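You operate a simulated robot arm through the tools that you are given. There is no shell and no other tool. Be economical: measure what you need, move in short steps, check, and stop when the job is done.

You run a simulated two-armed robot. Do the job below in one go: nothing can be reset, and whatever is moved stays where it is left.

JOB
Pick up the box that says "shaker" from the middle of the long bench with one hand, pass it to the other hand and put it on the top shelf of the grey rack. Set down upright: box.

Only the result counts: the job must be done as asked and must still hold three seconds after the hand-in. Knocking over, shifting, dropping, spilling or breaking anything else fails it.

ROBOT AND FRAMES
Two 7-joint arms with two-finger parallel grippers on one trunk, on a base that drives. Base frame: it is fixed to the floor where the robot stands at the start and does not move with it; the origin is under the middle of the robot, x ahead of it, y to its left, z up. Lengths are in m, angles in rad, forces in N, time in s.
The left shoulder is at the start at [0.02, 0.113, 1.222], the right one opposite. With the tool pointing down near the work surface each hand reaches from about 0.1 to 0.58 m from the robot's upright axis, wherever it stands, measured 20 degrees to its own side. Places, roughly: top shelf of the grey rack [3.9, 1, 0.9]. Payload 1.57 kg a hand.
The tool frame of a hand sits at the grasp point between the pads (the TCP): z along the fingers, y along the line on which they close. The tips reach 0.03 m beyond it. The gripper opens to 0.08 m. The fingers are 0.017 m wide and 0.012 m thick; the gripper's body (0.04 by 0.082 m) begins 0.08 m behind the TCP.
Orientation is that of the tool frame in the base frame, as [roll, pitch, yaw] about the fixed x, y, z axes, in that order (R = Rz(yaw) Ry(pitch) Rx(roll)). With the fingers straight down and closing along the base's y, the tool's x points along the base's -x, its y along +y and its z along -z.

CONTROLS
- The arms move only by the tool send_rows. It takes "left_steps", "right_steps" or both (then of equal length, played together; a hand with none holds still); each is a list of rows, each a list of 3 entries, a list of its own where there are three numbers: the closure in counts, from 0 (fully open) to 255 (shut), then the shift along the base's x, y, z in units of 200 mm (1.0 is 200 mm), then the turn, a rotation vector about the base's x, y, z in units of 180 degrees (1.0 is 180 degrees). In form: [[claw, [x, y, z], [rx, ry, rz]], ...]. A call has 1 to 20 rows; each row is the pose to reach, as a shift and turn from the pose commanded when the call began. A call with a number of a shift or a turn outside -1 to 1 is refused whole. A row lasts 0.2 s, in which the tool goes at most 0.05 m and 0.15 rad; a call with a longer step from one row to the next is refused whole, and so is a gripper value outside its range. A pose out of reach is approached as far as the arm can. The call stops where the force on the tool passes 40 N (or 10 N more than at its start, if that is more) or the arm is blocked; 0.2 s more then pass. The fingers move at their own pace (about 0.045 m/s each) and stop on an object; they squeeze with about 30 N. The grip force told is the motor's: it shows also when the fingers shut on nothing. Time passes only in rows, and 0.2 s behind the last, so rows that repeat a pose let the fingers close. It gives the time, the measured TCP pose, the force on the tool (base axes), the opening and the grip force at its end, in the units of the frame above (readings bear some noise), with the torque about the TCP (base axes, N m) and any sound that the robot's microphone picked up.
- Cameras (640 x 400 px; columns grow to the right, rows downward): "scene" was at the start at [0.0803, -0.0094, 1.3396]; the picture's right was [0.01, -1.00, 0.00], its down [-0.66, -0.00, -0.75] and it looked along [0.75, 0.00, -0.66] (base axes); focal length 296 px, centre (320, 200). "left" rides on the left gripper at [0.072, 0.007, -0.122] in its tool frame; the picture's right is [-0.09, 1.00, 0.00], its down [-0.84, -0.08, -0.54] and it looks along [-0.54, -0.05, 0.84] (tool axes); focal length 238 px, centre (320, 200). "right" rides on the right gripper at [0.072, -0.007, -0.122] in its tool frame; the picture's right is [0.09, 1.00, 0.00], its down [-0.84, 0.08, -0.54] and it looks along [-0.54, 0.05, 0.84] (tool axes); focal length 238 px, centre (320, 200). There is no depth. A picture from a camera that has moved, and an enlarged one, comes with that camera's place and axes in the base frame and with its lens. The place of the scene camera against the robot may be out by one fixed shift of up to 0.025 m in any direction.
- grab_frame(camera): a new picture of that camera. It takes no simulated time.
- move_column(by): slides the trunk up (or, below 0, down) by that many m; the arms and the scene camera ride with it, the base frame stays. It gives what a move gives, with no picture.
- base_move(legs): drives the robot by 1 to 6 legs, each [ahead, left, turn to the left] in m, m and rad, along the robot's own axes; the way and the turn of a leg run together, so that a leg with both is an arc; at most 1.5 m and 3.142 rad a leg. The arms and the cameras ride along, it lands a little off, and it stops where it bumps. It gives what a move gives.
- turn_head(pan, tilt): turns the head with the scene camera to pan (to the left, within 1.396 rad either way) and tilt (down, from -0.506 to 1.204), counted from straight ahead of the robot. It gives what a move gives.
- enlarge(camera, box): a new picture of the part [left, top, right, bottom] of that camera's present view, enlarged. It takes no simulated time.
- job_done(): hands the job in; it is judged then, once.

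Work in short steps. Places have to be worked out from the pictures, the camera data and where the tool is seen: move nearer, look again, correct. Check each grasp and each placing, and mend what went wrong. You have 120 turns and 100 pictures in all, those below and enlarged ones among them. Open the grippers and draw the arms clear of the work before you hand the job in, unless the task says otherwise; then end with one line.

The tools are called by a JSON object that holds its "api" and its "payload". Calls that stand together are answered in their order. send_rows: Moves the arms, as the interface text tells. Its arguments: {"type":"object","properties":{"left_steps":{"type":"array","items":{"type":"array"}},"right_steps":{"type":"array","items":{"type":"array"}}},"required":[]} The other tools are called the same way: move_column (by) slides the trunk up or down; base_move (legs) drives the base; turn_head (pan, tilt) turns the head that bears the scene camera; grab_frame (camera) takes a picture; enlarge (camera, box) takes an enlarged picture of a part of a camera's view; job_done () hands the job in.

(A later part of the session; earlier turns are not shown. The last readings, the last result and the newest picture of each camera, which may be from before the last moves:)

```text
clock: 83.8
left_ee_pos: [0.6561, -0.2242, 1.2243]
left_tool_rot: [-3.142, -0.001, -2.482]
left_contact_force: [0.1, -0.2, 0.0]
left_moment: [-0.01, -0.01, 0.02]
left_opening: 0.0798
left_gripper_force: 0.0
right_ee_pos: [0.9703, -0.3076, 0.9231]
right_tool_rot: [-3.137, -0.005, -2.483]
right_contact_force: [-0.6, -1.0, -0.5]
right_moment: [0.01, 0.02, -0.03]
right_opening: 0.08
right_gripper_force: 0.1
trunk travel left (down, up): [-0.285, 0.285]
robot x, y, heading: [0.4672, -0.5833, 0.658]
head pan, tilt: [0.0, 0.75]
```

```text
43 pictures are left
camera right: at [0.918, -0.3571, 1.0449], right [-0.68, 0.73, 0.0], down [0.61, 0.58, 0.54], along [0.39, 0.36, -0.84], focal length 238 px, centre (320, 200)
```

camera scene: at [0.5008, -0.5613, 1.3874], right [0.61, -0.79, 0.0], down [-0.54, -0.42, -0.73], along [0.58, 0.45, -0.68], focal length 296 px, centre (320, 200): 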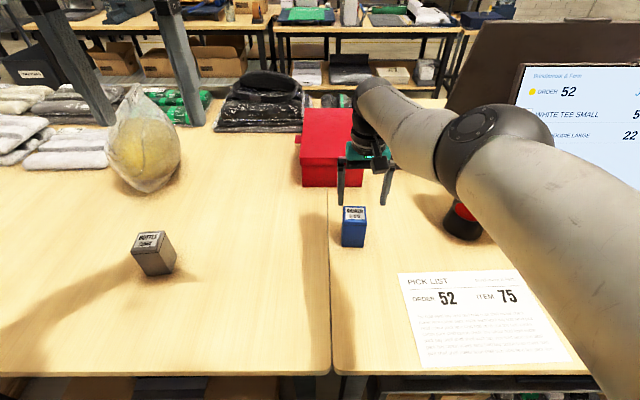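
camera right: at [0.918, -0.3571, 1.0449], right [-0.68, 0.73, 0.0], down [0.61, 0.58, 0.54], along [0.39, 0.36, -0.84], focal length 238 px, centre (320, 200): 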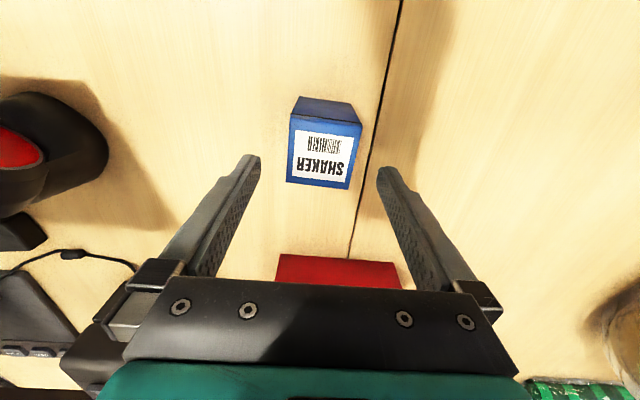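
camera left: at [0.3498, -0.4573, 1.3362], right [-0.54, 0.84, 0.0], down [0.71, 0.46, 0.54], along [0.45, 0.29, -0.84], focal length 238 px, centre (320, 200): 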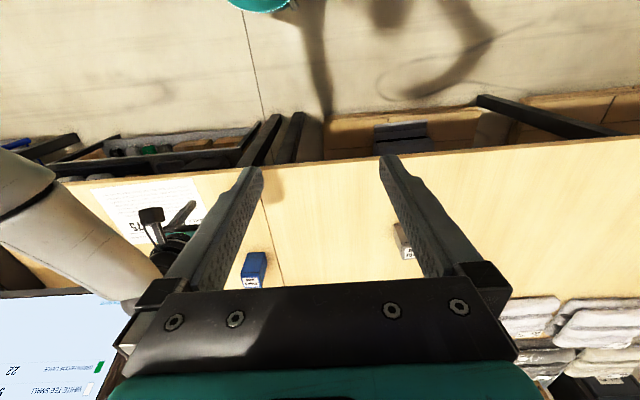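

Two views agree: box top at z 0.858, and the hand is centred above it. I lower with the trunk by 8 cm so the pads cover the top half of the box.

{"api": "move_column", "payload": {"by": -0.08}}

{"api": "grab_frame", "payload": {"camera": "right"}}

```text
clock: 84.9
left_ee_pos: [0.655, -0.2258, 1.1437]
left_tool_rot: [-3.141, 0.001, -2.483]
left_contact_force: [-0.5, -0.5, 1.0]
left_moment: [0.0, 0.0, 0.02]
left_opening: 0.0797
left_gripper_force: 0.1
right_ee_pos: [0.9701, -0.3089, 0.8428]
right_tool_rot: [-3.137, -0.006, -2.482]
right_contact_force: [0.3, -0.1, -0.1]
right_moment: [-0.01, 0.02, -0.01]
right_opening: 0.0798
right_gripper_force: 0.1
trunk travel left (down, up): [-0.205, 0.365]
robot x, y, heading: [0.4665, -0.5829, 0.66]
head pan, tilt: [0.0, 0.75]
```

```text
42 pictures are left
camera right: at [0.918, -0.3571, 0.965], right [-0.68, 0.73, 0.0], down [0.61, 0.58, 0.54], along [0.39, 0.36, -0.84], focal length 238 px, centre (320, 200)
```

right: 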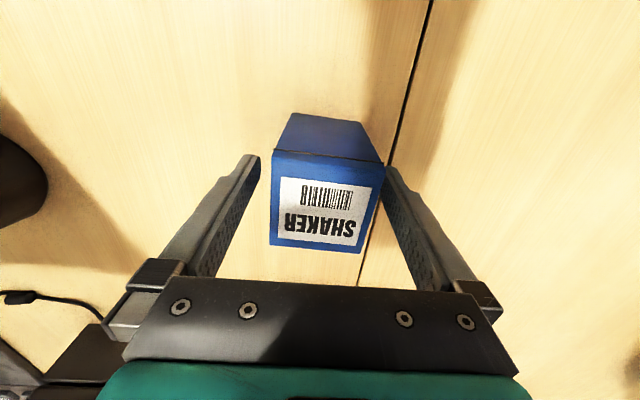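

Fingers straddle the box, which sits about 5 mm toward the image-right finger. I centre by 5 mm and close.

{"api": "send_rows", "payload": {"right_steps": [[0, [-0.0155, 0.02, 0], [0, 0, 0]], [255, [-0.0155, 0.02, 0], [0, 0, 0]], [255, [-0.0155, 0.02, 0], [0, 0, 0]], [255, [-0.0155, 0.02, 0], [0, 0, 0]], [255, [-0.0155, 0.02, 0], [0, 0, 0]], [255, [-0.0155, 0.02, 0], [0, 0, 0]]]}}

{"api": "grab_frame", "payload": {"camera": "right"}}

```text
clock: 86.3
left_ee_pos: [0.6544, -0.2234, 1.1454]
left_tool_rot: [-3.14, -0.001, -2.481]
left_contact_force: [0.6, -0.3, 0.1]
left_moment: [-0.02, -0.02, -0.02]
left_opening: 0.0798
left_gripper_force: 0.0
right_ee_pos: [0.967, -0.3048, 0.8426]
right_tool_rot: [-3.134, -0.006, -2.481]
right_contact_force: [0.6, 0.3, 1.3]
right_moment: [0.01, -0.05, 0.0]
right_opening: 0.0577
right_gripper_force: 30.7
trunk travel left (down, up): [-0.205, 0.365]
robot x, y, heading: [0.4712, -0.5854, 0.663]
head pan, tilt: [0.0, 0.75]
```

```text
41 pictures are left
camera right: at [0.9146, -0.3533, 0.9649], right [-0.68, 0.73, 0.0], down [0.62, 0.58, 0.54], along [0.39, 0.36, -0.84], focal length 238 px, centre (320, 200)
```

right: 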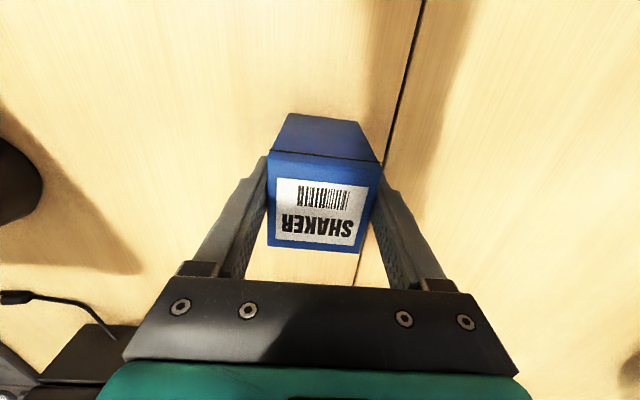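

Gripped: opening 0.058 m at 30 N. I lift with the trunk by 0.3 m and back away from the bench.

{"api": "move_column", "payload": {"by": 0.25}}

{"api": "base_move", "payload": {"legs": [[-0.5, 0, 0]]}}

{"api": "grab_frame", "payload": {"camera": "scene"}}

```text
clock: 88.9
left_ee_pos: [0.6555, -0.2263, 1.3939]
left_tool_rot: [-3.141, -0.001, -2.483]
left_contact_force: [-1.1, 0.9, -1.2]
left_moment: [-0.01, 0.01, -0.03]
left_opening: 0.08
left_gripper_force: 0.1
right_ee_pos: [0.9656, -0.3057, 1.0916]
right_tool_rot: [-3.136, -0.008, -2.482]
right_contact_force: [1.1, 0.1, -0.2]
right_moment: [-0.02, -0.05, -0.02]
right_opening: 0.0
right_gripper_force: 21.1
trunk travel left (down, up): [-0.455, 0.115]
robot x, y, heading: [0.4672, -0.5829, 0.659]
head pan, tilt: [0.0, 0.75]
```

```text
clock: 91.8
left_ee_pos: [0.2696, -0.526, 1.3956]
left_tool_rot: [-3.141, 0.0, -2.49]
left_contact_force: [-0.5, 0.0, -1.1]
left_moment: [0.04, 0.02, 0.04]
left_opening: 0.0799
left_gripper_force: 0.2
right_ee_pos: [0.58, -0.6083, 1.0925]
right_tool_rot: [-3.135, -0.007, -2.492]
right_contact_force: [0.2, -0.4, 0.4]
right_moment: [0.0, -0.04, 0.01]
right_opening: 0.0001
right_gripper_force: 21.3
trunk travel left (down, up): [-0.455, 0.115]
robot x, y, heading: [0.0823, -0.8827, 0.649]
head pan, tilt: [0.0, 0.75]
```

```text
40 pictures are left
camera scene: at [0.1403, -0.8356, 1.5175], right [0.61, -0.8, 0.0], down [-0.54, -0.41, -0.73], along [0.58, 0.44, -0.68], focal length 296 px, centre (320, 200)
```

scene: 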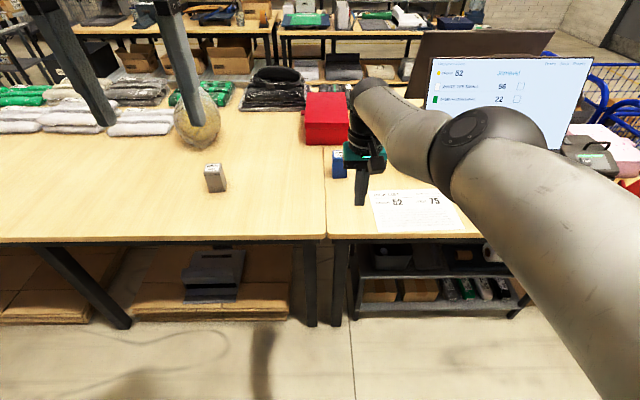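

The box slipped out: it's still standing on the bench, and the fingers closed on nothing. My grip was too high, near the lid edge. I reopen and drive back to take it at mid-height.

{"api": "send_rows", "payload": {"right_steps": [[0, [0, 0, 0], [0, 0, 0]], [0, [0, 0, 0], [0, 0, 0]], [0, [0, 0, 0], [0, 0, 0]], [0, [0, 0, 0], [0, 0, 0]], [0, [0, 0, 0], [0, 0, 0]]]}}

{"api": "move_column", "payload": {"by": -0.15}}

{"api": "base_move", "payload": {"legs": [[0, 0, 0.012], [0.45, 0.0, 0]]}}

{"api": "grab_frame", "payload": {"camera": "right"}}

```text
clock: 93.0
left_ee_pos: [0.27, -0.5254, 1.3947]
left_tool_rot: [3.141, 0.0, -2.49]
left_contact_force: [-0.1, 1.5, 0.5]
left_moment: [0.03, 0.0, 0.02]
left_opening: 0.0801
left_gripper_force: 0.0
right_ee_pos: [0.5805, -0.6091, 1.0935]
right_tool_rot: [-3.135, -0.007, -2.493]
right_contact_force: [0.2, -0.1, -0.2]
right_moment: [0.02, 0.0, 0.02]
right_opening: 0.0801
right_gripper_force: 0.1
trunk travel left (down, up): [-0.455, 0.115]
robot x, y, heading: [0.0804, -0.8816, 0.648]
head pan, tilt: [0.0, 0.75]
```

```text
clock: 94.8
left_ee_pos: [0.2693, -0.5269, 1.2446]
left_tool_rot: [-3.141, 0.001, -2.491]
left_contact_force: [-0.3, 0.7, 1.2]
left_moment: [-0.01, 0.01, -0.01]
left_opening: 0.0798
left_gripper_force: 0.0
right_ee_pos: [0.5801, -0.6086, 0.9426]
right_tool_rot: [-3.136, -0.007, -2.491]
right_contact_force: [-0.9, -0.1, -0.9]
right_moment: [0.02, 0.0, 0.02]
right_opening: 0.0799
right_gripper_force: 0.1
trunk travel left (down, up): [-0.305, 0.265]
robot x, y, heading: [0.0778, -0.8815, 0.653]
head pan, tilt: [0.0, 0.75]
```

```text
clock: 97.8
left_ee_pos: [0.6197, -0.2501, 1.2447]
left_tool_rot: [3.141, -0.002, -2.485]
left_contact_force: [0.0, 0.0, 0.1]
left_moment: [-0.04, 0.04, 0.02]
left_opening: 0.0799
left_gripper_force: 0.2
right_ee_pos: [0.9318, -0.3309, 0.9435]
right_tool_rot: [-3.136, -0.008, -2.484]
right_contact_force: [-0.1, 0.3, 0.0]
right_moment: [-0.03, -0.01, -0.01]
right_opening: 0.0801
right_gripper_force: 0.1
trunk travel left (down, up): [-0.305, 0.265]
robot x, y, heading: [0.4342, -0.6074, 0.665]
head pan, tilt: [0.0, 0.75]
```

```text
39 pictures are left
camera right: at [0.8801, -0.379, 1.0646], right [-0.68, 0.73, 0.0], down [0.62, 0.58, 0.54], along [0.4, 0.36, -0.84], focal length 238 px, centre (320, 200)
```

right: 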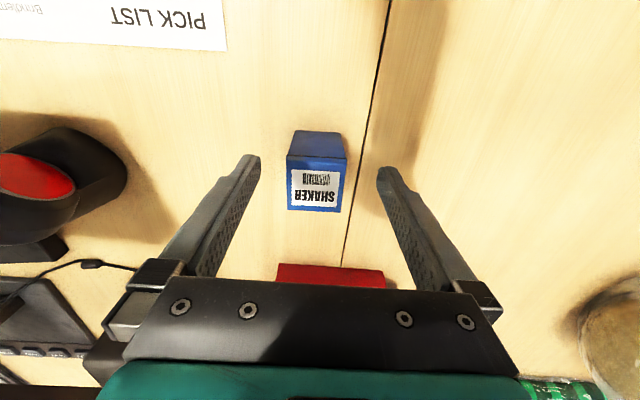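

Box is where it was: about 4.2 cm ahead. I drive forward, lower partway and check alignment.

{"api": "base_move", "payload": {"legs": [[0.042, 0, 0]]}}

{"api": "move_column", "payload": {"by": -0.08}}

{"api": "grab_frame", "payload": {"camera": "right"}}

```text
clock: 98.7
left_ee_pos: [0.6538, -0.2235, 1.2442]
left_tool_rot: [-3.141, 0.0, -2.482]
left_contact_force: [0.9, 0.5, 0.3]
left_moment: [-0.01, 0.0, -0.02]
left_opening: 0.0799
left_gripper_force: 0.0
right_ee_pos: [0.9662, -0.3052, 0.9421]
right_tool_rot: [-3.136, -0.009, -2.486]
right_contact_force: [-0.2, -0.3, 0.7]
right_moment: [0.0, 0.03, -0.01]
right_opening: 0.0801
right_gripper_force: 0.0
trunk travel left (down, up): [-0.305, 0.265]
robot x, y, heading: [0.4656, -0.5815, 0.655]
head pan, tilt: [0.0, 0.75]
```

```text
clock: 99.9
left_ee_pos: [0.6533, -0.2244, 1.1655]
left_tool_rot: [3.14, -0.001, -2.483]
left_contact_force: [0.2, -0.3, -0.3]
left_moment: [0.01, -0.01, 0.01]
left_opening: 0.0801
left_gripper_force: 0.1
right_ee_pos: [0.9648, -0.3063, 0.8618]
right_tool_rot: [-3.137, -0.008, -2.486]
right_contact_force: [-0.8, 0.2, 0.7]
right_moment: [0.02, 0.03, 0.02]
right_opening: 0.0799
right_gripper_force: 0.0
trunk travel left (down, up): [-0.225, 0.345]
robot x, y, heading: [0.4658, -0.5783, 0.656]
head pan, tilt: [0.0, 0.75]
```

```text
38 pictures are left
camera right: at [0.9129, -0.3539, 0.9849], right [-0.68, 0.73, -0.01], down [0.62, 0.58, 0.54], along [0.4, 0.36, -0.84], focal length 238 px, centre (320, 200)
```

right: 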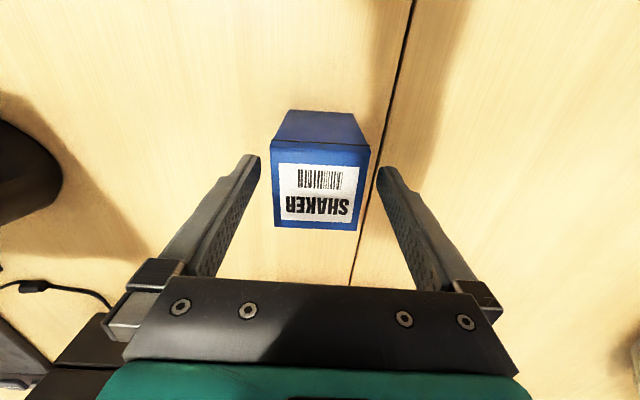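

Well centred. I lower another 6 cm and close.

{"api": "move_column", "payload": {"by": -0.06}}

{"api": "send_rows", "payload": {"right_steps": [[0, [0, 0, 0], [0, 0, 0]], [255, [0, 0, 0], [0, 0, 0]], [255, [0, 0, 0], [0, 0, 0]], [255, [0, 0, 0], [0, 0, 0]], [255, [0, 0, 0], [0, 0, 0]], [255, [0, 0, 0], [0, 0, 0]]]}}

{"api": "move_column", "payload": {"by": 0.02}}

{"api": "grab_frame", "payload": {"camera": "right"}}

```text
clock: 100.9
left_ee_pos: [0.6539, -0.2252, 1.1047]
left_tool_rot: [-3.141, 0.002, -2.484]
left_contact_force: [0.5, 0.2, 0.4]
left_moment: [0.0, -0.01, 0.02]
left_opening: 0.0797
left_gripper_force: 0.0
right_ee_pos: [0.9642, -0.3059, 0.8029]
right_tool_rot: [-3.137, -0.009, -2.484]
right_contact_force: [-0.2, 0.1, -0.2]
right_moment: [0.02, 0.02, 0.0]
right_opening: 0.0798
right_gripper_force: 0.0
trunk travel left (down, up): [-0.165, 0.405]
robot x, y, heading: [0.4691, -0.5809, 0.658]
head pan, tilt: [0.0, 0.75]
```

```text
clock: 102.3
left_ee_pos: [0.6525, -0.2243, 1.1049]
left_tool_rot: [-3.141, 0.001, -2.482]
left_contact_force: [0.6, -0.3, 0.1]
left_moment: [0.0, 0.04, 0.01]
left_opening: 0.0799
left_gripper_force: 0.0
right_ee_pos: [0.9655, -0.3063, 0.8028]
right_tool_rot: [-3.137, -0.009, -2.487]
right_contact_force: [0.2, 0.1, 1.5]
right_moment: [0.06, 0.02, 0.06]
right_opening: 0.0577
right_gripper_force: 29.7
trunk travel left (down, up): [-0.165, 0.405]
robot x, y, heading: [0.4628, -0.5806, 0.659]
head pan, tilt: [0.0, 0.75]
```

```text
clock: 102.9
left_ee_pos: [0.6533, -0.2244, 1.1255]
left_tool_rot: [-3.14, 0.0, -2.483]
left_contact_force: [-0.3, -0.1, -0.1]
left_moment: [-0.02, -0.03, 0.02]
left_opening: 0.08
left_gripper_force: 0.1
right_ee_pos: [0.9657, -0.3049, 0.8233]
right_tool_rot: [-3.137, -0.007, -2.487]
right_contact_force: [-1.5, 1.2, -1.2]
right_moment: [-0.01, 0.03, 0.02]
right_opening: 0.0581
right_gripper_force: 29.5
trunk travel left (down, up): [-0.185, 0.385]
robot x, y, heading: [0.4728, -0.5807, 0.66]
head pan, tilt: [0.0, 0.75]
```

```text
37 pictures are left
camera right: at [0.913, -0.3537, 0.9447], right [-0.68, 0.73, -0.01], down [0.62, 0.58, 0.54], along [0.4, 0.36, -0.84], focal length 238 px, centre (320, 200)
```

right: 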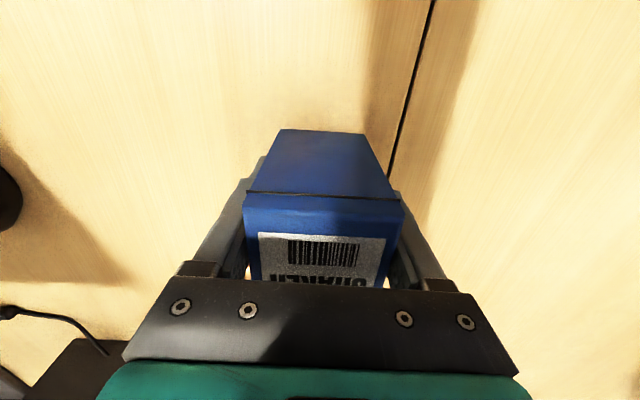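

Opening stays 0.058 after a 2 cm lift. I lift 10 cm more and compare the picture.

{"api": "move_column", "payload": {"by": 0.1}}

{"api": "grab_frame", "payload": {"camera": "right"}}

```text
clock: 104.3
left_ee_pos: [0.6545, -0.224, 1.2245]
left_tool_rot: [-3.14, -0.001, -2.483]
left_contact_force: [0.2, -1.1, -0.1]
left_moment: [0.02, 0.01, 0.0]
left_opening: 0.0801
left_gripper_force: 0.1
right_ee_pos: [0.966, -0.3067, 0.9209]
right_tool_rot: [-3.136, -0.007, -2.485]
right_contact_force: [1.0, 0.7, -1.4]
right_moment: [-0.03, -0.01, -0.02]
right_opening: 0.058
right_gripper_force: 30.2
trunk travel left (down, up): [-0.285, 0.285]
robot x, y, heading: [0.4669, -0.5847, 0.663]
head pan, tilt: [0.0, 0.75]
```

```text
36 pictures are left
camera right: at [0.913, -0.3537, 1.0445], right [-0.68, 0.73, 0.0], down [0.62, 0.58, 0.54], along [0.39, 0.36, -0.84], focal length 238 px, centre (320, 200)
```

right: 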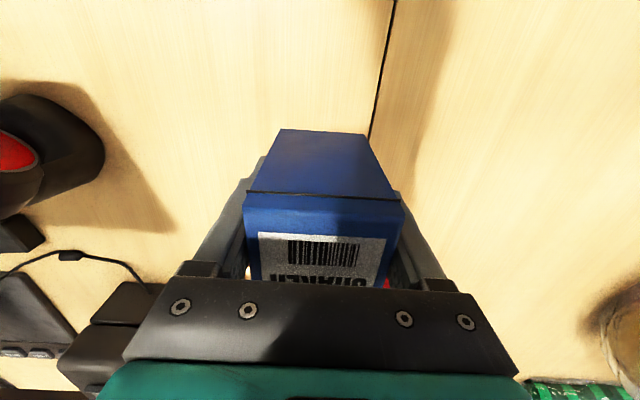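

The box is held firmly. I back away from the bench into free space, then turn the left hand to point right and 35° down, off to the left.

{"api": "base_move", "payload": {"legs": [[-0.5, 0, 0]]}}

{"api": "send_rows", "payload": {"left_steps": [[0, [0, 0, -0.08], [-0.003, -0.0258, -0.0352]], [0, [0, 0, -0.16], [-0.006, -0.0515, -0.0704]], [0, [0, 0, -0.24], [-0.009, -0.0773, -0.1056]], [0, [0, 0, -0.32], [-0.0121, -0.103, -0.1408]], [0, [0, 0, -0.4], [-0.0151, -0.1288, -0.176]], [0, [0, 0, -0.48], [-0.0181, -0.1545, -0.2112]], [0, [0, 0, -0.56], [-0.0211, -0.1803, -0.2465]], [0, [0, 0, -0.64], [-0.0241, -0.206, -0.2817]], [0, [0, 0, -0.72], [-0.0271, -0.2318, -0.3169]], [0, [0, 0, -0.8], [-0.0302, -0.2575, -0.3521]], [0, [0, 0, -0.9], [-0.0332, -0.2833, -0.3873]], [0, [0, 0, -1.0], [-0.0362, -0.309, -0.4225]], [0, [0, 0, -1.0], [-0.0393, -0.3348, -0.4577]], [0, [0, 0, -1.0], [-0.0393, -0.3348, -0.4577]]]}}

{"api": "turn_head", "payload": {"pan": 0.1, "tilt": 0.6}}

{"api": "grab_frame", "payload": {"camera": "scene"}}

```text
clock: 107.2
left_ee_pos: [0.2487, -0.5351, 1.2256]
left_tool_rot: [3.14, 0.0, -2.472]
left_contact_force: [-0.9, 0.3, 0.3]
left_moment: [0.01, 0.0, 0.0]
left_opening: 0.0797
left_gripper_force: 0.1
right_ee_pos: [0.5622, -0.6121, 0.9224]
right_tool_rot: [-3.137, -0.008, -2.473]
right_contact_force: [-0.1, 0.1, -0.7]
right_moment: [-0.03, 0.0, 0.0]
right_opening: 0.0576
right_gripper_force: 29.6
trunk travel left (down, up): [-0.285, 0.285]
robot x, y, heading: [0.0699, -0.8982, 0.666]
head pan, tilt: [0.0, 0.75]
```

```text
clock: 110.2
left_ee_pos: [0.2497, -0.5349, 1.0239]
left_tool_rot: [-3.141, 0.961, 2.237]
left_contact_force: [-0.4, -0.4, 0.0]
left_moment: [-0.01, 0.01, -0.01]
left_opening: 0.0798
left_gripper_force: 0.1
right_ee_pos: [0.5618, -0.6117, 0.9221]
right_tool_rot: [-3.136, -0.008, -2.475]
right_contact_force: [-0.4, 0.2, -0.8]
right_moment: [-0.01, 0.0, -0.02]
right_opening: 0.0578
right_gripper_force: 29.8
trunk travel left (down, up): [-0.285, 0.285]
robot x, y, heading: [0.0661, -0.8911, 0.664]
head pan, tilt: [0.0, 0.75]
```

```text
clock: 111.0
left_ee_pos: [0.2502, -0.5349, 1.0245]
left_tool_rot: [-3.141, 0.96, 2.239]
left_contact_force: [-0.1, -0.6, 0.1]
left_moment: [-0.02, 0.02, 0.01]
left_opening: 0.08
left_gripper_force: 0.1
right_ee_pos: [0.5634, -0.6114, 0.9223]
right_tool_rot: [-3.136, -0.007, -2.475]
right_contact_force: [0.1, -0.2, -1.0]
right_moment: [-0.01, 0.0, 0.0]
right_opening: 0.0577
right_gripper_force: 30.1
trunk travel left (down, up): [-0.285, 0.285]
robot x, y, heading: [0.0694, -0.8931, 0.671]
head pan, tilt: [0.099, 0.6]
```

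```text
35 pictures are left
camera scene: at [0.1251, -0.8362, 1.3603], right [0.69, -0.72, 0.0], down [-0.41, -0.39, -0.82], along [0.59, 0.57, -0.57], focal length 296 px, centre (320, 200)
```

scene: 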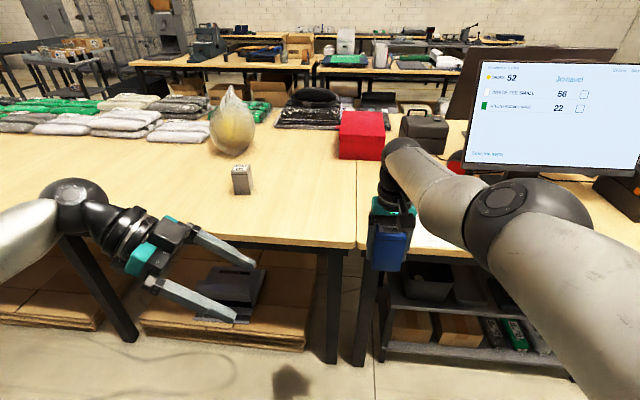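

The left hand orientation is as planned. I bring it to a pre-handover point up and left of the box and check for reach and clearance.

{"api": "send_rows", "payload": {"left_steps": [[0, [0.18, 0.015, -0.02], [0, 0, 0]], [0, [0.36, 0.03, -0.05], [0, 0, 0]], [0, [0.54, 0.045, -0.08], [0, 0, 0]], [0, [0.72, 0.06, -0.1], [0, 0, 0]], [0, [0.9, 0.075, -0.12], [0, 0, 0]], [0, [0.9, 0.075, -0.12], [0, 0, 0]]]}}

{"api": "send_rows", "payload": {"left_steps": [[0, [0.14, 0.02, -0.01], [0, 0, 0]], [0, [0.27, 0.04, -0.015], [0, 0, 0]], [0, [0.27, 0.04, -0.015], [0, 0, 0]]]}}

{"api": "grab_frame", "payload": {"camera": "scene"}}

{"api": "grab_frame", "payload": {"camera": "left"}}

```text
clock: 112.3
left_ee_pos: [0.4289, -0.5201, 1.0006]
left_tool_rot: [3.14, 0.959, 2.238]
left_contact_force: [-0.5, -0.5, -0.2]
left_moment: [-0.02, 0.0, 0.02]
left_opening: 0.08
left_gripper_force: 0.1
right_ee_pos: [0.5631, -0.6127, 0.9235]
right_tool_rot: [-3.135, -0.005, -2.475]
right_contact_force: [-0.6, -1.1, -0.4]
right_moment: [0.03, -0.02, 0.02]
right_opening: 0.0577
right_gripper_force: 29.6
trunk travel left (down, up): [-0.285, 0.285]
robot x, y, heading: [0.0687, -0.893, 0.67]
head pan, tilt: [0.099, 0.6]
```

```text
clock: 113.2
left_ee_pos: [0.4835, -0.5129, 0.9956]
left_tool_rot: [3.139, 0.961, 2.238]
left_contact_force: [0.7, 0.0, 0.2]
left_moment: [0.03, 0.0, -0.01]
left_opening: 0.08
left_gripper_force: 0.1
right_ee_pos: [0.561, -0.6125, 0.9235]
right_tool_rot: [-3.138, -0.006, -2.473]
right_contact_force: [0.5, -0.3, -1.2]
right_moment: [0.0, 0.02, 0.01]
right_opening: 0.0575
right_gripper_force: 30.1
trunk travel left (down, up): [-0.285, 0.285]
robot x, y, heading: [0.0671, -0.8913, 0.675]
head pan, tilt: [0.099, 0.6]
```

```text
34 pictures are left
camera scene: at [0.1249, -0.836, 1.3603], right [0.69, -0.72, 0.0], down [-0.41, -0.39, -0.83], along [0.59, 0.57, -0.56], focal length 296 px, centre (320, 200)
```

scene: 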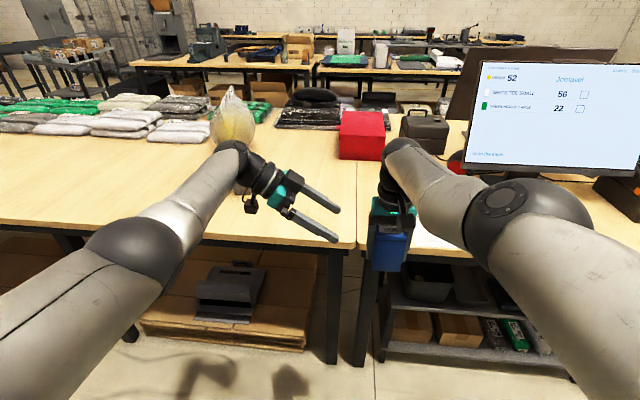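

```text
33 pictures are left
camera left: at [0.4014, -0.3978, 1.0066], right [0.81, 0.58, 0.08], down [-0.04, -0.08, 1.0], along [0.58, -0.81, -0.04], focal length 238 px, centre (320, 200)
```

left: 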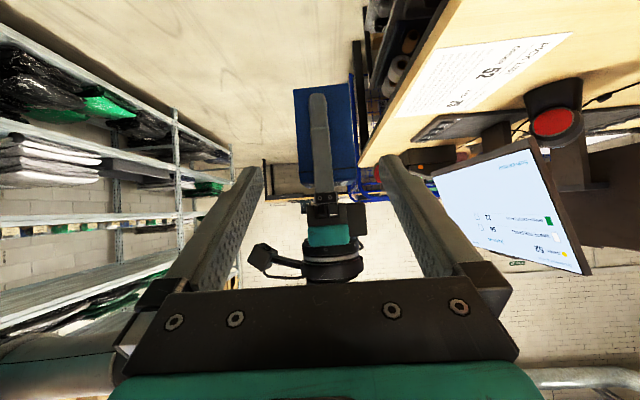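

Reach and clearance look good; the box is about 5 mm forward of the left finger midline. I correct that and advance along the tool axis to the box.

{"api": "send_rows", "payload": {"left_steps": [[0, [0.02, 0.015, 0], [0, 0, 0]], [0, [0.09, -0.075, -0.08], [0, 0, 0]], [0, [0.16, -0.165, -0.16], [0, 0, 0]], [0, [0.23, -0.255, -0.235], [0, 0, 0]], [0, [0.23, -0.255, -0.235], [0, 0, 0]]]}}

{"api": "grab_frame", "payload": {"camera": "left"}}

{"api": "grab_frame", "payload": {"camera": "scene"}}

```text
clock: 114.3
left_ee_pos: [0.5227, -0.5711, 0.9493]
left_tool_rot: [3.141, 0.959, 2.239]
left_contact_force: [0.5, -0.1, 0.4]
left_moment: [-0.02, 0.01, -0.03]
left_opening: 0.08
left_gripper_force: 0.0
left hand out of reach, approached as far as the arm can: row 3, 4, 5
right_ee_pos: [0.5636, -0.6118, 0.9223]
right_tool_rot: [-3.137, -0.007, -2.475]
right_contact_force: [0.5, -0.6, -1.4]
right_moment: [0.03, 0.03, -0.01]
right_opening: 0.0579
right_gripper_force: 29.6
trunk travel left (down, up): [-0.285, 0.285]
robot x, y, heading: [0.0672, -0.8965, 0.671]
head pan, tilt: [0.099, 0.6]
```

```text
32 pictures are left
camera left: at [0.4403, -0.4564, 0.9606], right [0.81, 0.58, 0.08], down [-0.04, -0.08, 1.0], along [0.58, -0.81, -0.04], focal length 238 px, centre (320, 200)
```

left: 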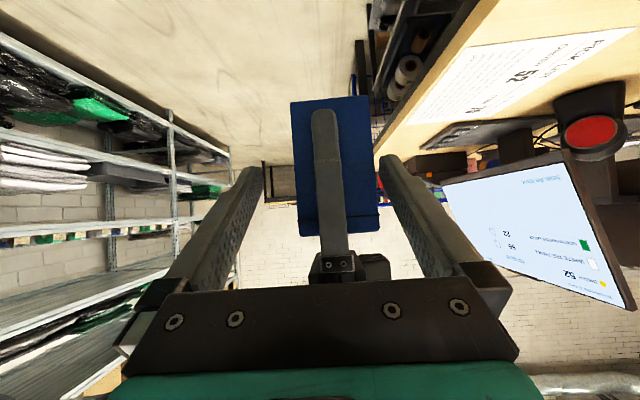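

```text
31 pictures are left
camera scene: at [0.1254, -0.8364, 1.3603], right [0.69, -0.72, 0.0], down [-0.41, -0.39, -0.83], along [0.59, 0.57, -0.56], focal length 296 px, centre (320, 200)
```

scene: 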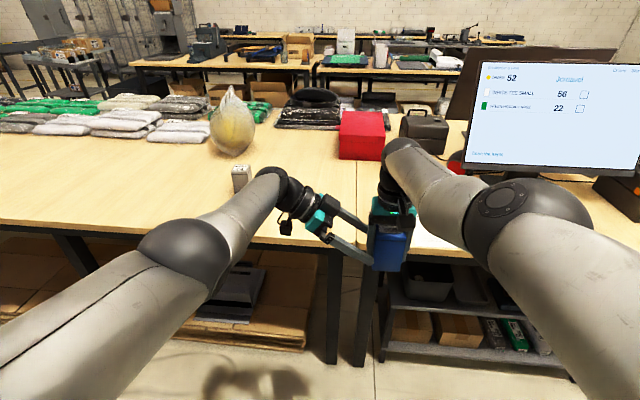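

The left arm hits its reach limit 5–6 cm short. I retreat it a little and bring the box (right hand) left and toward me.

{"api": "send_rows", "payload": {"left_steps": [[0, [-0.07, 0.09, 0.08], [0, 0, 0]], [0, [-0.14, 0.18, 0.15], [0, 0, 0]], [0, [-0.14, 0.18, 0.15], [0, 0, 0]], [0, [-0.14, 0.18, 0.15], [0, 0, 0]], [0, [-0.14, 0.18, 0.15], [0, 0, 0]]], "right_steps": [[255, [0, 0, 0], [0, 0, 0]], [255, [0, 0, 0], [0, 0, 0]], [255, [-0.1, 0.02, -0.03], [0, 0, 0]], [255, [-0.2, 0.0, -0.08], [0, 0, 0]], [255, [-0.2, 0.0, -0.08], [0, 0, 0]]]}}

{"api": "grab_frame", "payload": {"camera": "scene"}}

```text
clock: 115.5
left_ee_pos: [0.495, -0.5352, 0.9792]
left_tool_rot: [-3.14, 0.959, 2.241]
left_contact_force: [-0.6, -0.7, 0.2]
left_moment: [-0.03, 0.0, 0.02]
left_opening: 0.0799
left_gripper_force: 0.1
right_ee_pos: [0.5348, -0.5966, 0.9009]
right_tool_rot: [-3.137, -0.01, -2.476]
right_contact_force: [-0.1, 0.1, -0.9]
right_moment: [-0.03, 0.02, -0.02]
right_opening: 0.0577
right_gripper_force: 30.3
right hand out of reach, approached as far as the arm can: row 3, 4, 5
trunk travel left (down, up): [-0.285, 0.285]
robot x, y, heading: [0.0653, -0.8936, 0.667]
head pan, tilt: [0.099, 0.6]
```

```text
30 pictures are left
camera scene: at [0.1252, -0.8362, 1.3603], right [0.69, -0.72, 0.0], down [-0.41, -0.39, -0.83], along [0.59, 0.57, -0.56], focal length 296 px, centre (320, 200)
```

scene: 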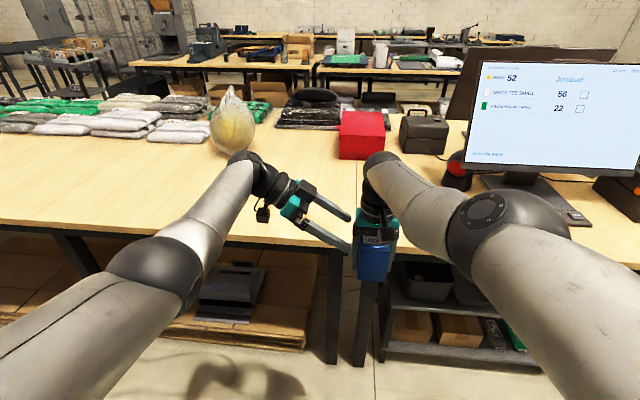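

The right wrist can only slide at a fixed distance from its shoulder, so a higher, more central meeting point suits both arms. I move the left away up-left first, then the right up and to the centre.

{"api": "send_rows", "payload": {"left_steps": [[0, [-0.1, 0.09, 0.17], [0, 0, 0]], [0, [-0.2, 0.18, 0.34], [0, 0, 0]], [0, [-0.3, 0.27, 0.51], [0, 0, 0]], [0, [-0.41, 0.37, 0.7], [0, 0, 0]], [0, [-0.43, 0.4, 0.73], [0, 0, 0]], [0, [-0.43, 0.4, 0.73], [0, 0, 0]], [0, [-0.43, 0.4, 0.73], [0, 0, 0]], [0, [-0.43, 0.4, 0.73], [0, 0, 0]]], "right_steps": [[255, [0, 0, 0], [0, 0, 0]], [255, [0, 0, 0], [0, 0, 0]], [255, [-0.03, 0.05, 0.14], [0, 0, 0]], [255, [-0.06, 0.1, 0.28], [0, 0, 0]], [255, [-0.09, 0.15, 0.42], [0, 0, 0]], [255, [-0.12, 0.2, 0.56], [0, 0, 0]], [255, [-0.15, 0.26, 0.72], [0, 0, 0]], [255, [-0.15, 0.26, 0.72], [0, 0, 0]]]}}

{"api": "grab_frame", "payload": {"camera": "scene"}}

{"api": "grab_frame", "payload": {"camera": "left"}}

```text
clock: 117.3
left_ee_pos: [0.4072, -0.4546, 1.1278]
left_tool_rot: [-3.141, 0.959, 2.242]
left_contact_force: [-0.6, 0.9, 0.2]
left_moment: [-0.01, -0.02, -0.02]
left_opening: 0.0802
left_gripper_force: 0.0
right_ee_pos: [0.4977, -0.5517, 1.0448]
right_tool_rot: [-3.137, -0.009, -2.475]
right_contact_force: [-0.3, -0.6, -0.3]
right_moment: [0.0, 0.02, 0.01]
right_opening: 0.058
right_gripper_force: 29.4
right hand out of reach, approached as far as the arm can: row 6, 7, 8
trunk travel left (down, up): [-0.285, 0.285]
robot x, y, heading: [0.0645, -0.8954, 0.664]
head pan, tilt: [0.099, 0.6]
```

```text
29 pictures are left
camera scene: at [0.1252, -0.8361, 1.3603], right [0.69, -0.72, 0.0], down [-0.41, -0.39, -0.82], along [0.59, 0.57, -0.57], focal length 296 px, centre (320, 200)
```

scene: 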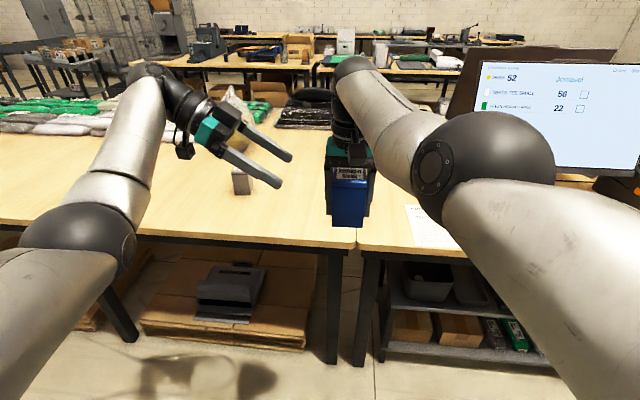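

```text
28 pictures are left
camera left: at [0.3248, -0.34, 1.1366], right [0.81, 0.58, 0.08], down [-0.04, -0.08, 1.0], along [0.58, -0.81, -0.04], focal length 238 px, centre (320, 200)
```

left: 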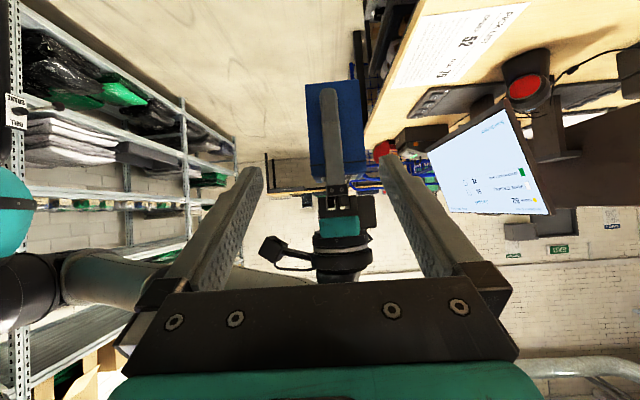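

Now both arms have reach. The box is about 1.7 cm forward of the left midline. I correct and approach most of the way.

{"api": "send_rows", "payload": {"left_steps": [[0, [0.065, 0.051, 0], [0, 0, 0]], [0, [0.14, -0.044, -0.09], [0, 0, 0]], [0, [0.213, -0.139, -0.176], [0, 0, 0]], [0, [0.287, -0.233, -0.264], [0, 0, 0]], [0, [0.361, -0.328, -0.352], [0, 0, 0]], [0, [0.361, -0.328, -0.352], [0, 0, 0]]]}}

{"api": "grab_frame", "payload": {"camera": "left"}}

```text
clock: 118.8
left_ee_pos: [0.478, -0.5205, 1.0564]
left_tool_rot: [3.141, 0.962, 2.239]
left_contact_force: [0.2, -0.4, 0.7]
left_moment: [-0.01, 0.02, -0.01]
left_opening: 0.0798
left_gripper_force: 0.2
right_ee_pos: [0.4986, -0.5505, 1.0448]
right_tool_rot: [-3.136, -0.007, -2.476]
right_contact_force: [0.1, -0.2, -1.2]
right_moment: [0.01, 0.02, 0.03]
right_opening: 0.0577
right_gripper_force: 29.5
trunk travel left (down, up): [-0.285, 0.285]
robot x, y, heading: [0.0683, -0.8953, 0.665]
head pan, tilt: [0.099, 0.6]
```

```text
27 pictures are left
camera left: at [0.3967, -0.4067, 1.0667], right [0.81, 0.58, 0.08], down [-0.04, -0.08, 1.0], along [0.58, -0.81, -0.04], focal length 238 px, centre (320, 200)
```

left: 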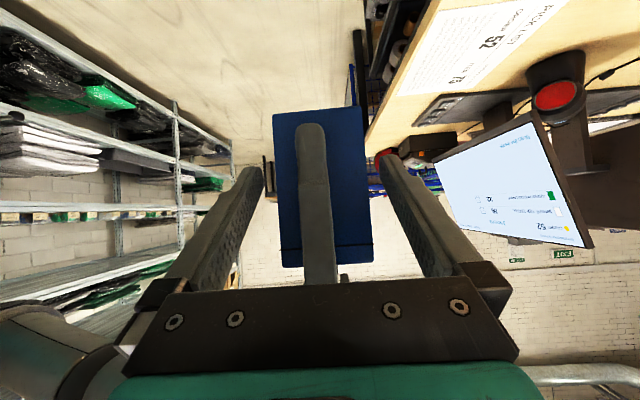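

Well aligned. I make the last 2.4 cm and close the left gripper.

{"api": "send_rows", "payload": {"left_steps": [[0, [0.04, -0.05, -0.045], [0, 0, 0]], [0, [0.074, -0.0945, -0.085], [0, 0, 0]], [0, [0.074, -0.0945, -0.085], [0, 0, 0]], [255, [0.074, -0.0945, -0.085], [0, 0, 0]], [255, [0.074, -0.0945, -0.085], [0, 0, 0]], [255, [0.074, -0.0945, -0.085], [0, 0, 0]], [255, [0.074, -0.0945, -0.085], [0, 0, 0]]]}}

{"api": "grab_frame", "payload": {"camera": "left"}}

{"api": "grab_frame", "payload": {"camera": "scene"}}

```text
clock: 120.3
left_ee_pos: [0.4932, -0.5389, 1.0389]
left_tool_rot: [3.139, 0.96, 2.241]
left_contact_force: [7.1, 6.2, -3.6]
left_moment: [0.08, 0.03, 0.14]
left_opening: 0.0576
left_gripper_force: 30.5
right_ee_pos: [0.4982, -0.5514, 1.0467]
right_tool_rot: [-3.136, -0.009, -2.474]
right_contact_force: [-7.8, -6.1, 3.2]
right_moment: [-0.08, 0.09, -0.02]
right_opening: 0.0577
right_gripper_force: 30.3
trunk travel left (down, up): [-0.285, 0.285]
robot x, y, heading: [0.0707, -0.8926, 0.664]
head pan, tilt: [0.099, 0.6]
```

```text
26 pictures are left
camera left: at [0.4118, -0.4255, 1.0504], right [0.81, 0.58, 0.08], down [-0.04, -0.08, 1.0], along [0.58, -0.81, -0.04], focal length 238 px, centre (320, 200)
```

left: 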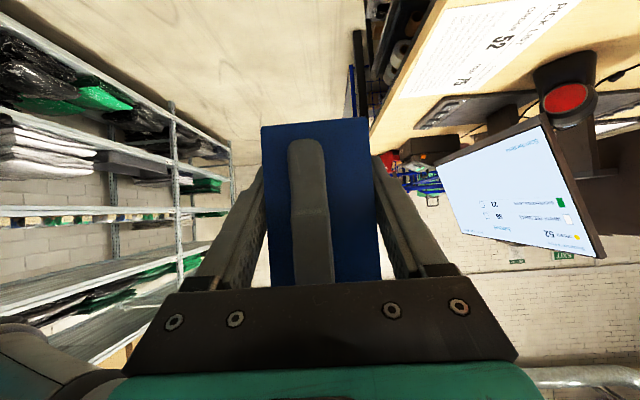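

```text
25 pictures are left
camera scene: at [0.1251, -0.8361, 1.3603], right [0.69, -0.72, 0.0], down [-0.41, -0.39, -0.83], along [0.59, 0.57, -0.56], focal length 296 px, centre (320, 200)
```

scene: 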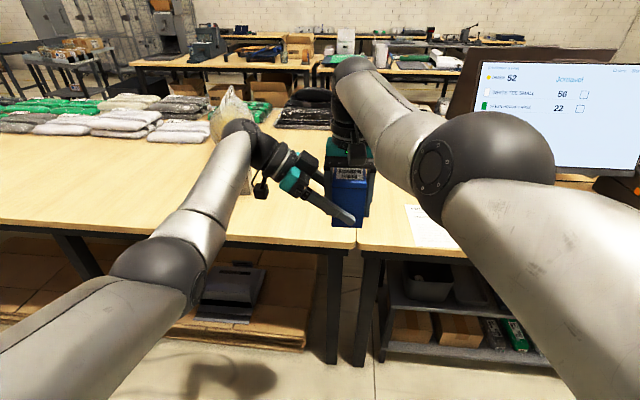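

Both hands hold the box. I open the right gripper and draw it straight up.

{"api": "send_rows", "payload": {"right_steps": [[25, [0, 0, 0], [0, 0, 0]], [25, [0, 0, 0], [0, 0, 0]], [25, [0, 0, 0.06], [0, 0, 0]], [25, [0, 0, 0.2], [0, 0, 0]], [25, [0, 0, 0.4], [0, 0, 0]], [25, [0, 0, 0.6], [0, 0, 0]], [25, [0, 0, 0.75], [0, 0, 0]], [25, [0, 0, 0.75], [0, 0, 0]]]}}

{"api": "grab_frame", "payload": {"camera": "scene"}}

```text
clock: 122.2
left_ee_pos: [0.4935, -0.5402, 1.0387]
left_tool_rot: [-3.141, 0.961, 2.24]
left_contact_force: [-0.4, 0.7, 0.8]
left_moment: [-0.01, -0.01, -0.01]
left_opening: 0.0577
left_gripper_force: 29.8
right_ee_pos: [0.4889, -0.5728, 1.1872]
right_tool_rot: [-3.136, -0.006, -2.475]
right_contact_force: [-0.8, 0.5, 0.2]
right_moment: [-0.04, -0.02, -0.03]
right_opening: 0.0726
right_gripper_force: 0.1
right hand out of reach, approached as far as the arm can: row 5, 6, 7, 8
trunk travel left (down, up): [-0.285, 0.285]
robot x, y, heading: [0.0663, -0.8929, 0.67]
head pan, tilt: [0.099, 0.6]
```

```text
24 pictures are left
camera scene: at [0.1249, -0.8357, 1.3603], right [0.69, -0.72, 0.0], down [-0.41, -0.39, -0.82], along [0.59, 0.57, -0.57], focal length 296 px, centre (320, 200)
```

scene: 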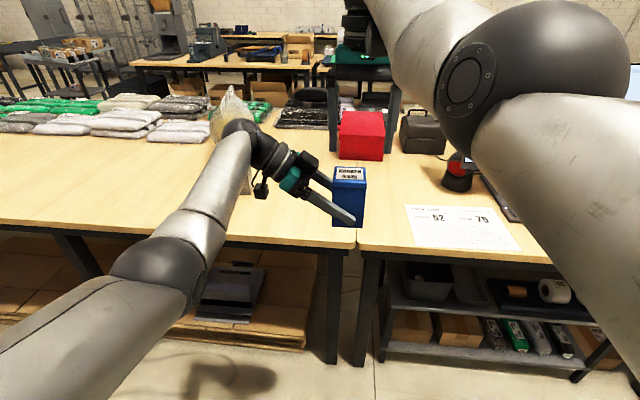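

The left hand now holds the box alone, upright. I move the right arm aside and tuck the left hand nearer before driving.

{"api": "send_rows", "payload": {"right_steps": [[25, [0.1, -0.19, 0], [0, 0, 0]], [25, [0.2, -0.38, 0], [0, 0, 0]], [25, [0.3, -0.57, 0], [0, 0, 0]], [25, [0.4, -0.76, 0], [0, 0, 0]], [25, [0.5, -0.95, 0], [0, 0, 0]], [25, [0.5, -0.95, 0], [0, 0, 0]]], "left_steps": [[255, [-0.12, -0.005, 0], [0, 0, 0]], [255, [-0.24, -0.01, 0], [0, 0, 0]], [255, [-0.36, -0.02, 0], [0, 0, 0]], [255, [-0.48, -0.03, 0], [0, 0, 0]], [255, [-0.61, -0.035, 0], [0, 0, 0]], [255, [-0.61, -0.035, 0], [0, 0, 0]]]}}

{"api": "turn_head", "payload": {"pan": -1.0, "tilt": 0.4}}

{"api": "grab_frame", "payload": {"camera": "scene"}}

```text
clock: 123.5
left_ee_pos: [0.3737, -0.5464, 1.0381]
left_tool_rot: [3.141, 0.962, 2.243]
left_contact_force: [0.2, -1.0, -0.1]
left_moment: [0.01, 0.03, -0.01]
left_opening: 0.0577
left_gripper_force: 30.2
right_ee_pos: [0.5968, -0.7708, 1.1847]
right_tool_rot: [-3.137, -0.012, -2.474]
right_contact_force: [0.3, 0.0, 0.2]
right_moment: [0.0, 0.02, 0.0]
right_opening: 0.0722
right_gripper_force: 0.1
right hand out of reach, approached as far as the arm can: row 1, 2, 3, 4, 5, 6
trunk travel left (down, up): [-0.285, 0.285]
robot x, y, heading: [0.0675, -0.8958, 0.669]
head pan, tilt: [0.099, 0.6]
```

```text
clock: 124.9
left_ee_pos: [0.3736, -0.5477, 1.0387]
left_tool_rot: [-3.141, 0.96, 2.238]
left_contact_force: [1.2, -0.4, 0.2]
left_moment: [0.0, 0.03, -0.02]
left_opening: 0.0576
left_gripper_force: 30.1
right_ee_pos: [0.5974, -0.7721, 1.1853]
right_tool_rot: [-3.139, -0.008, -2.476]
right_contact_force: [-0.3, -0.1, 0.1]
right_moment: [0.01, -0.01, 0.02]
right_opening: 0.0723
right_gripper_force: 0.0
trunk travel left (down, up): [-0.285, 0.285]
robot x, y, heading: [0.0702, -0.8917, 0.67]
head pan, tilt: [-1.0, 0.4]
```

```text
23 pictures are left
camera scene: at [0.1491, -0.9276, 1.3785], right [-0.33, -0.95, 0.0], down [-0.37, 0.13, -0.92], along [0.87, -0.3, -0.39], focal length 296 px, centre (320, 200)
```

scene: 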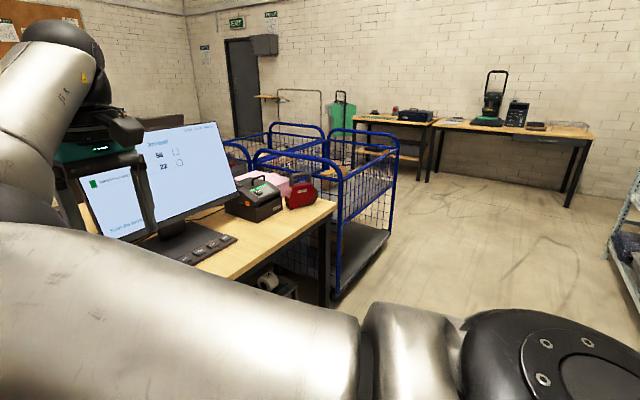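

The way right is clear: the cart ends at u≈2.95 and the wall tables start near u≈5. I drive sideways about 3.1 m along the aisle.

{"api": "base_move", "payload": {"legs": [[-0.1, -1.0, 0], [0, -1.05, 0], [0, -1.05, 0]]}}

{"api": "turn_head", "payload": {"pan": 0.35, "tilt": 0.3}}

{"api": "grab_frame", "payload": {"camera": "scene"}}

```text
clock: 140.2
left_ee_pos: [2.2083, -3.0745, 1.0371]
left_tool_rot: [-3.14, 0.96, 2.228]
left_contact_force: [0.0, -0.4, -1.1]
left_moment: [0.0, 0.0, 0.01]
left_opening: 0.0579
left_gripper_force: 29.8
right_ee_pos: [2.4287, -3.3026, 1.186]
right_tool_rot: [-3.137, -0.007, -2.485]
right_contact_force: [0.9, -0.3, -0.1]
right_moment: [0.01, -0.01, 0.01]
right_opening: 0.0723
right_gripper_force: 0.0
trunk travel left (down, up): [-0.285, 0.285]
robot x, y, heading: [1.8994, -3.4206, 0.655]
head pan, tilt: [-1.0, 0.4]
```

```text
clock: 141.7
left_ee_pos: [2.2088, -3.0734, 1.039]
left_tool_rot: [-3.141, 0.961, 2.229]
left_contact_force: [-0.5, 0.4, 0.2]
left_moment: [0.04, 0.03, 0.01]
left_opening: 0.0578
left_gripper_force: 30.2
right_ee_pos: [2.4286, -3.3023, 1.1864]
right_tool_rot: [-3.135, -0.005, -2.485]
right_contact_force: [0.0, -0.2, 0.4]
right_moment: [0.01, 0.01, 0.01]
right_opening: 0.0721
right_gripper_force: 0.1
trunk travel left (down, up): [-0.285, 0.285]
robot x, y, heading: [1.8997, -3.42, 0.655]
head pan, tilt: [0.351, 0.3]
```

```text
22 pictures are left
camera scene: at [1.9423, -3.3424, 1.3878], right [0.85, -0.53, 0.0], down [-0.16, -0.25, -0.96], along [0.51, 0.81, -0.3], focal length 296 px, centre (320, 200)
```

scene: 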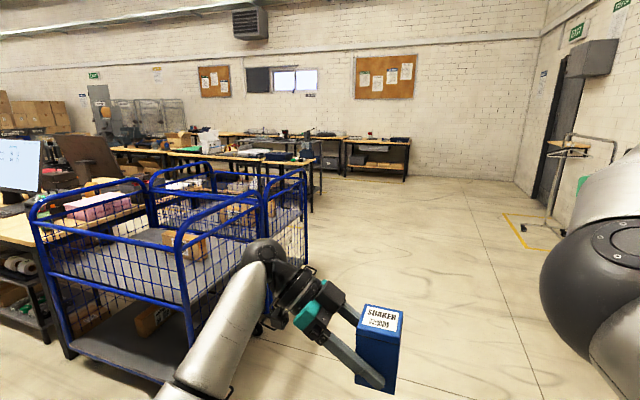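

The aisle to the far side is open. I enlarge the area around the projected rack position (about pixel 280, 141).

{"api": "enlarge", "payload": {"camera": "scene", "box": [190, 110, 420, 220]}}

```text
2.78 times, centred on (305, 165) of scene
camera zoom: at [1.9423, -3.3424, 1.3878], right [0.85, -0.53, 0.0], down [-0.16, -0.25, -0.96], along [0.51, 0.81, -0.3], focal length 824 px, centre (362, 297)
```

zoom: 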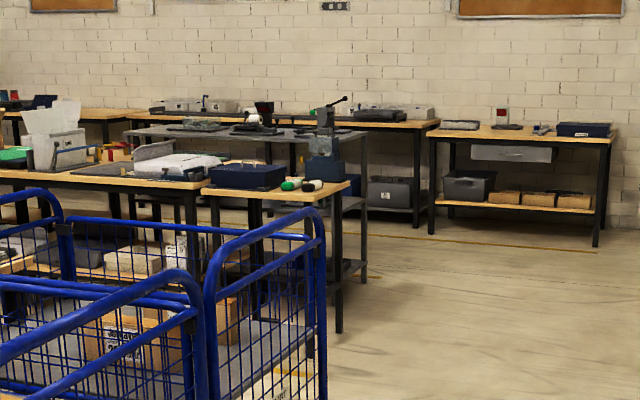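

I can make out the grey rack (grey top with lower grey shelves) behind the wood tables; its right end is at about (4.4, 0.5), with a free aisle behind it. I drive forward past the tables, then turn to face it from behind.

{"api": "base_move", "payload": {"legs": [[0, 0, 0.012], [1.5, 0, 0], [1.5, 0, 0], [1.5, 0, 0], [0.5, 0, 0]]}}

{"api": "turn_head", "payload": {"pan": 1.2, "tilt": 0.5}}

{"api": "grab_frame", "payload": {"camera": "scene"}}

```text
clock: 165.9
left_ee_pos: [6.0412, 0.0723, 1.0387]
left_tool_rot: [3.141, 0.958, 2.262]
left_contact_force: [0.0, -0.3, -0.5]
left_moment: [0.03, 0.0, 0.03]
left_opening: 0.0577
left_gripper_force: 30.2
right_ee_pos: [6.2692, -0.1469, 1.1837]
right_tool_rot: [-3.137, -0.009, -2.45]
right_contact_force: [-0.5, -0.6, -0.4]
right_moment: [0.01, -0.03, 0.0]
right_opening: 0.0725
right_gripper_force: 0.1
trunk travel left (down, up): [-0.285, 0.285]
robot x, y, heading: [5.7432, -0.2809, 0.685]
head pan, tilt: [0.351, 0.3]
```

```text
clock: 167.0
left_ee_pos: [6.0401, 0.071, 1.0386]
left_tool_rot: [3.141, 0.961, 2.263]
left_contact_force: [-0.1, -0.7, -0.1]
left_moment: [0.03, 0.02, 0.03]
left_opening: 0.0575
left_gripper_force: 30.4
right_ee_pos: [6.2693, -0.1481, 1.1841]
right_tool_rot: [-3.137, -0.006, -2.453]
right_contact_force: [-0.5, 0.2, 0.4]
right_moment: [0.0, -0.01, -0.03]
right_opening: 0.0722
right_gripper_force: 0.0
trunk travel left (down, up): [-0.285, 0.285]
robot x, y, heading: [5.7444, -0.2797, 0.69]
head pan, tilt: [1.201, 0.499]
```

```text
20 pictures are left
camera scene: at [5.7083, -0.1989, 1.3694], right [0.95, 0.31, 0.0], down [0.15, -0.45, -0.88], along [-0.28, 0.83, -0.48], focal length 296 px, centre (320, 200)
```

scene: 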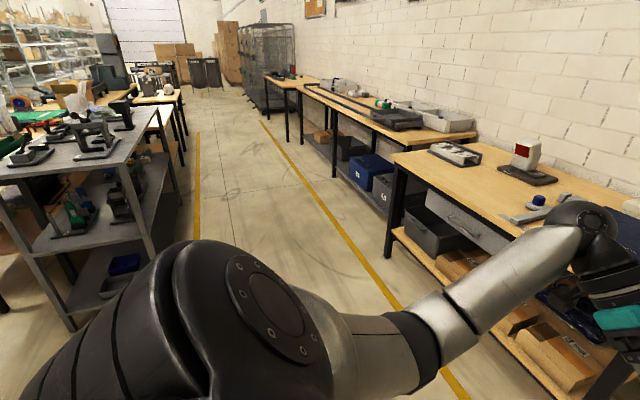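

The three-shelf grey rack is now clearly seen; its top spans about n 3.48–3.95, u 1.07–2.24. I enlarge its top to find free space.

{"api": "enlarge", "payload": {"camera": "scene", "box": [0, 80, 180, 190]}}

```text
3.56 times, centred on (90, 135) of scene
camera zoom: at [5.7083, -0.1989, 1.3694], right [0.95, 0.31, 0.0], down [0.15, -0.45, -0.88], along [-0.28, 0.83, -0.48], focal length 1052 px, centre (1138, 431)
```

zoom: 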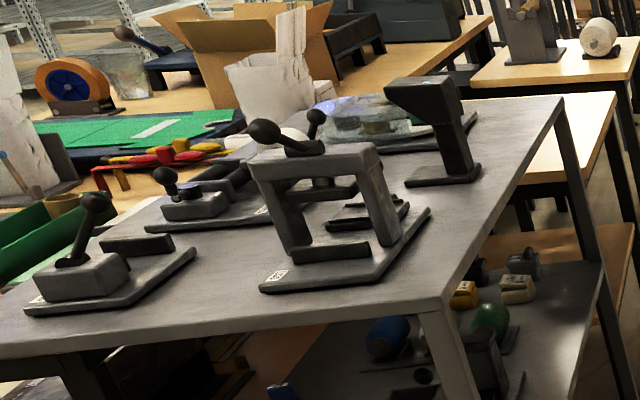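

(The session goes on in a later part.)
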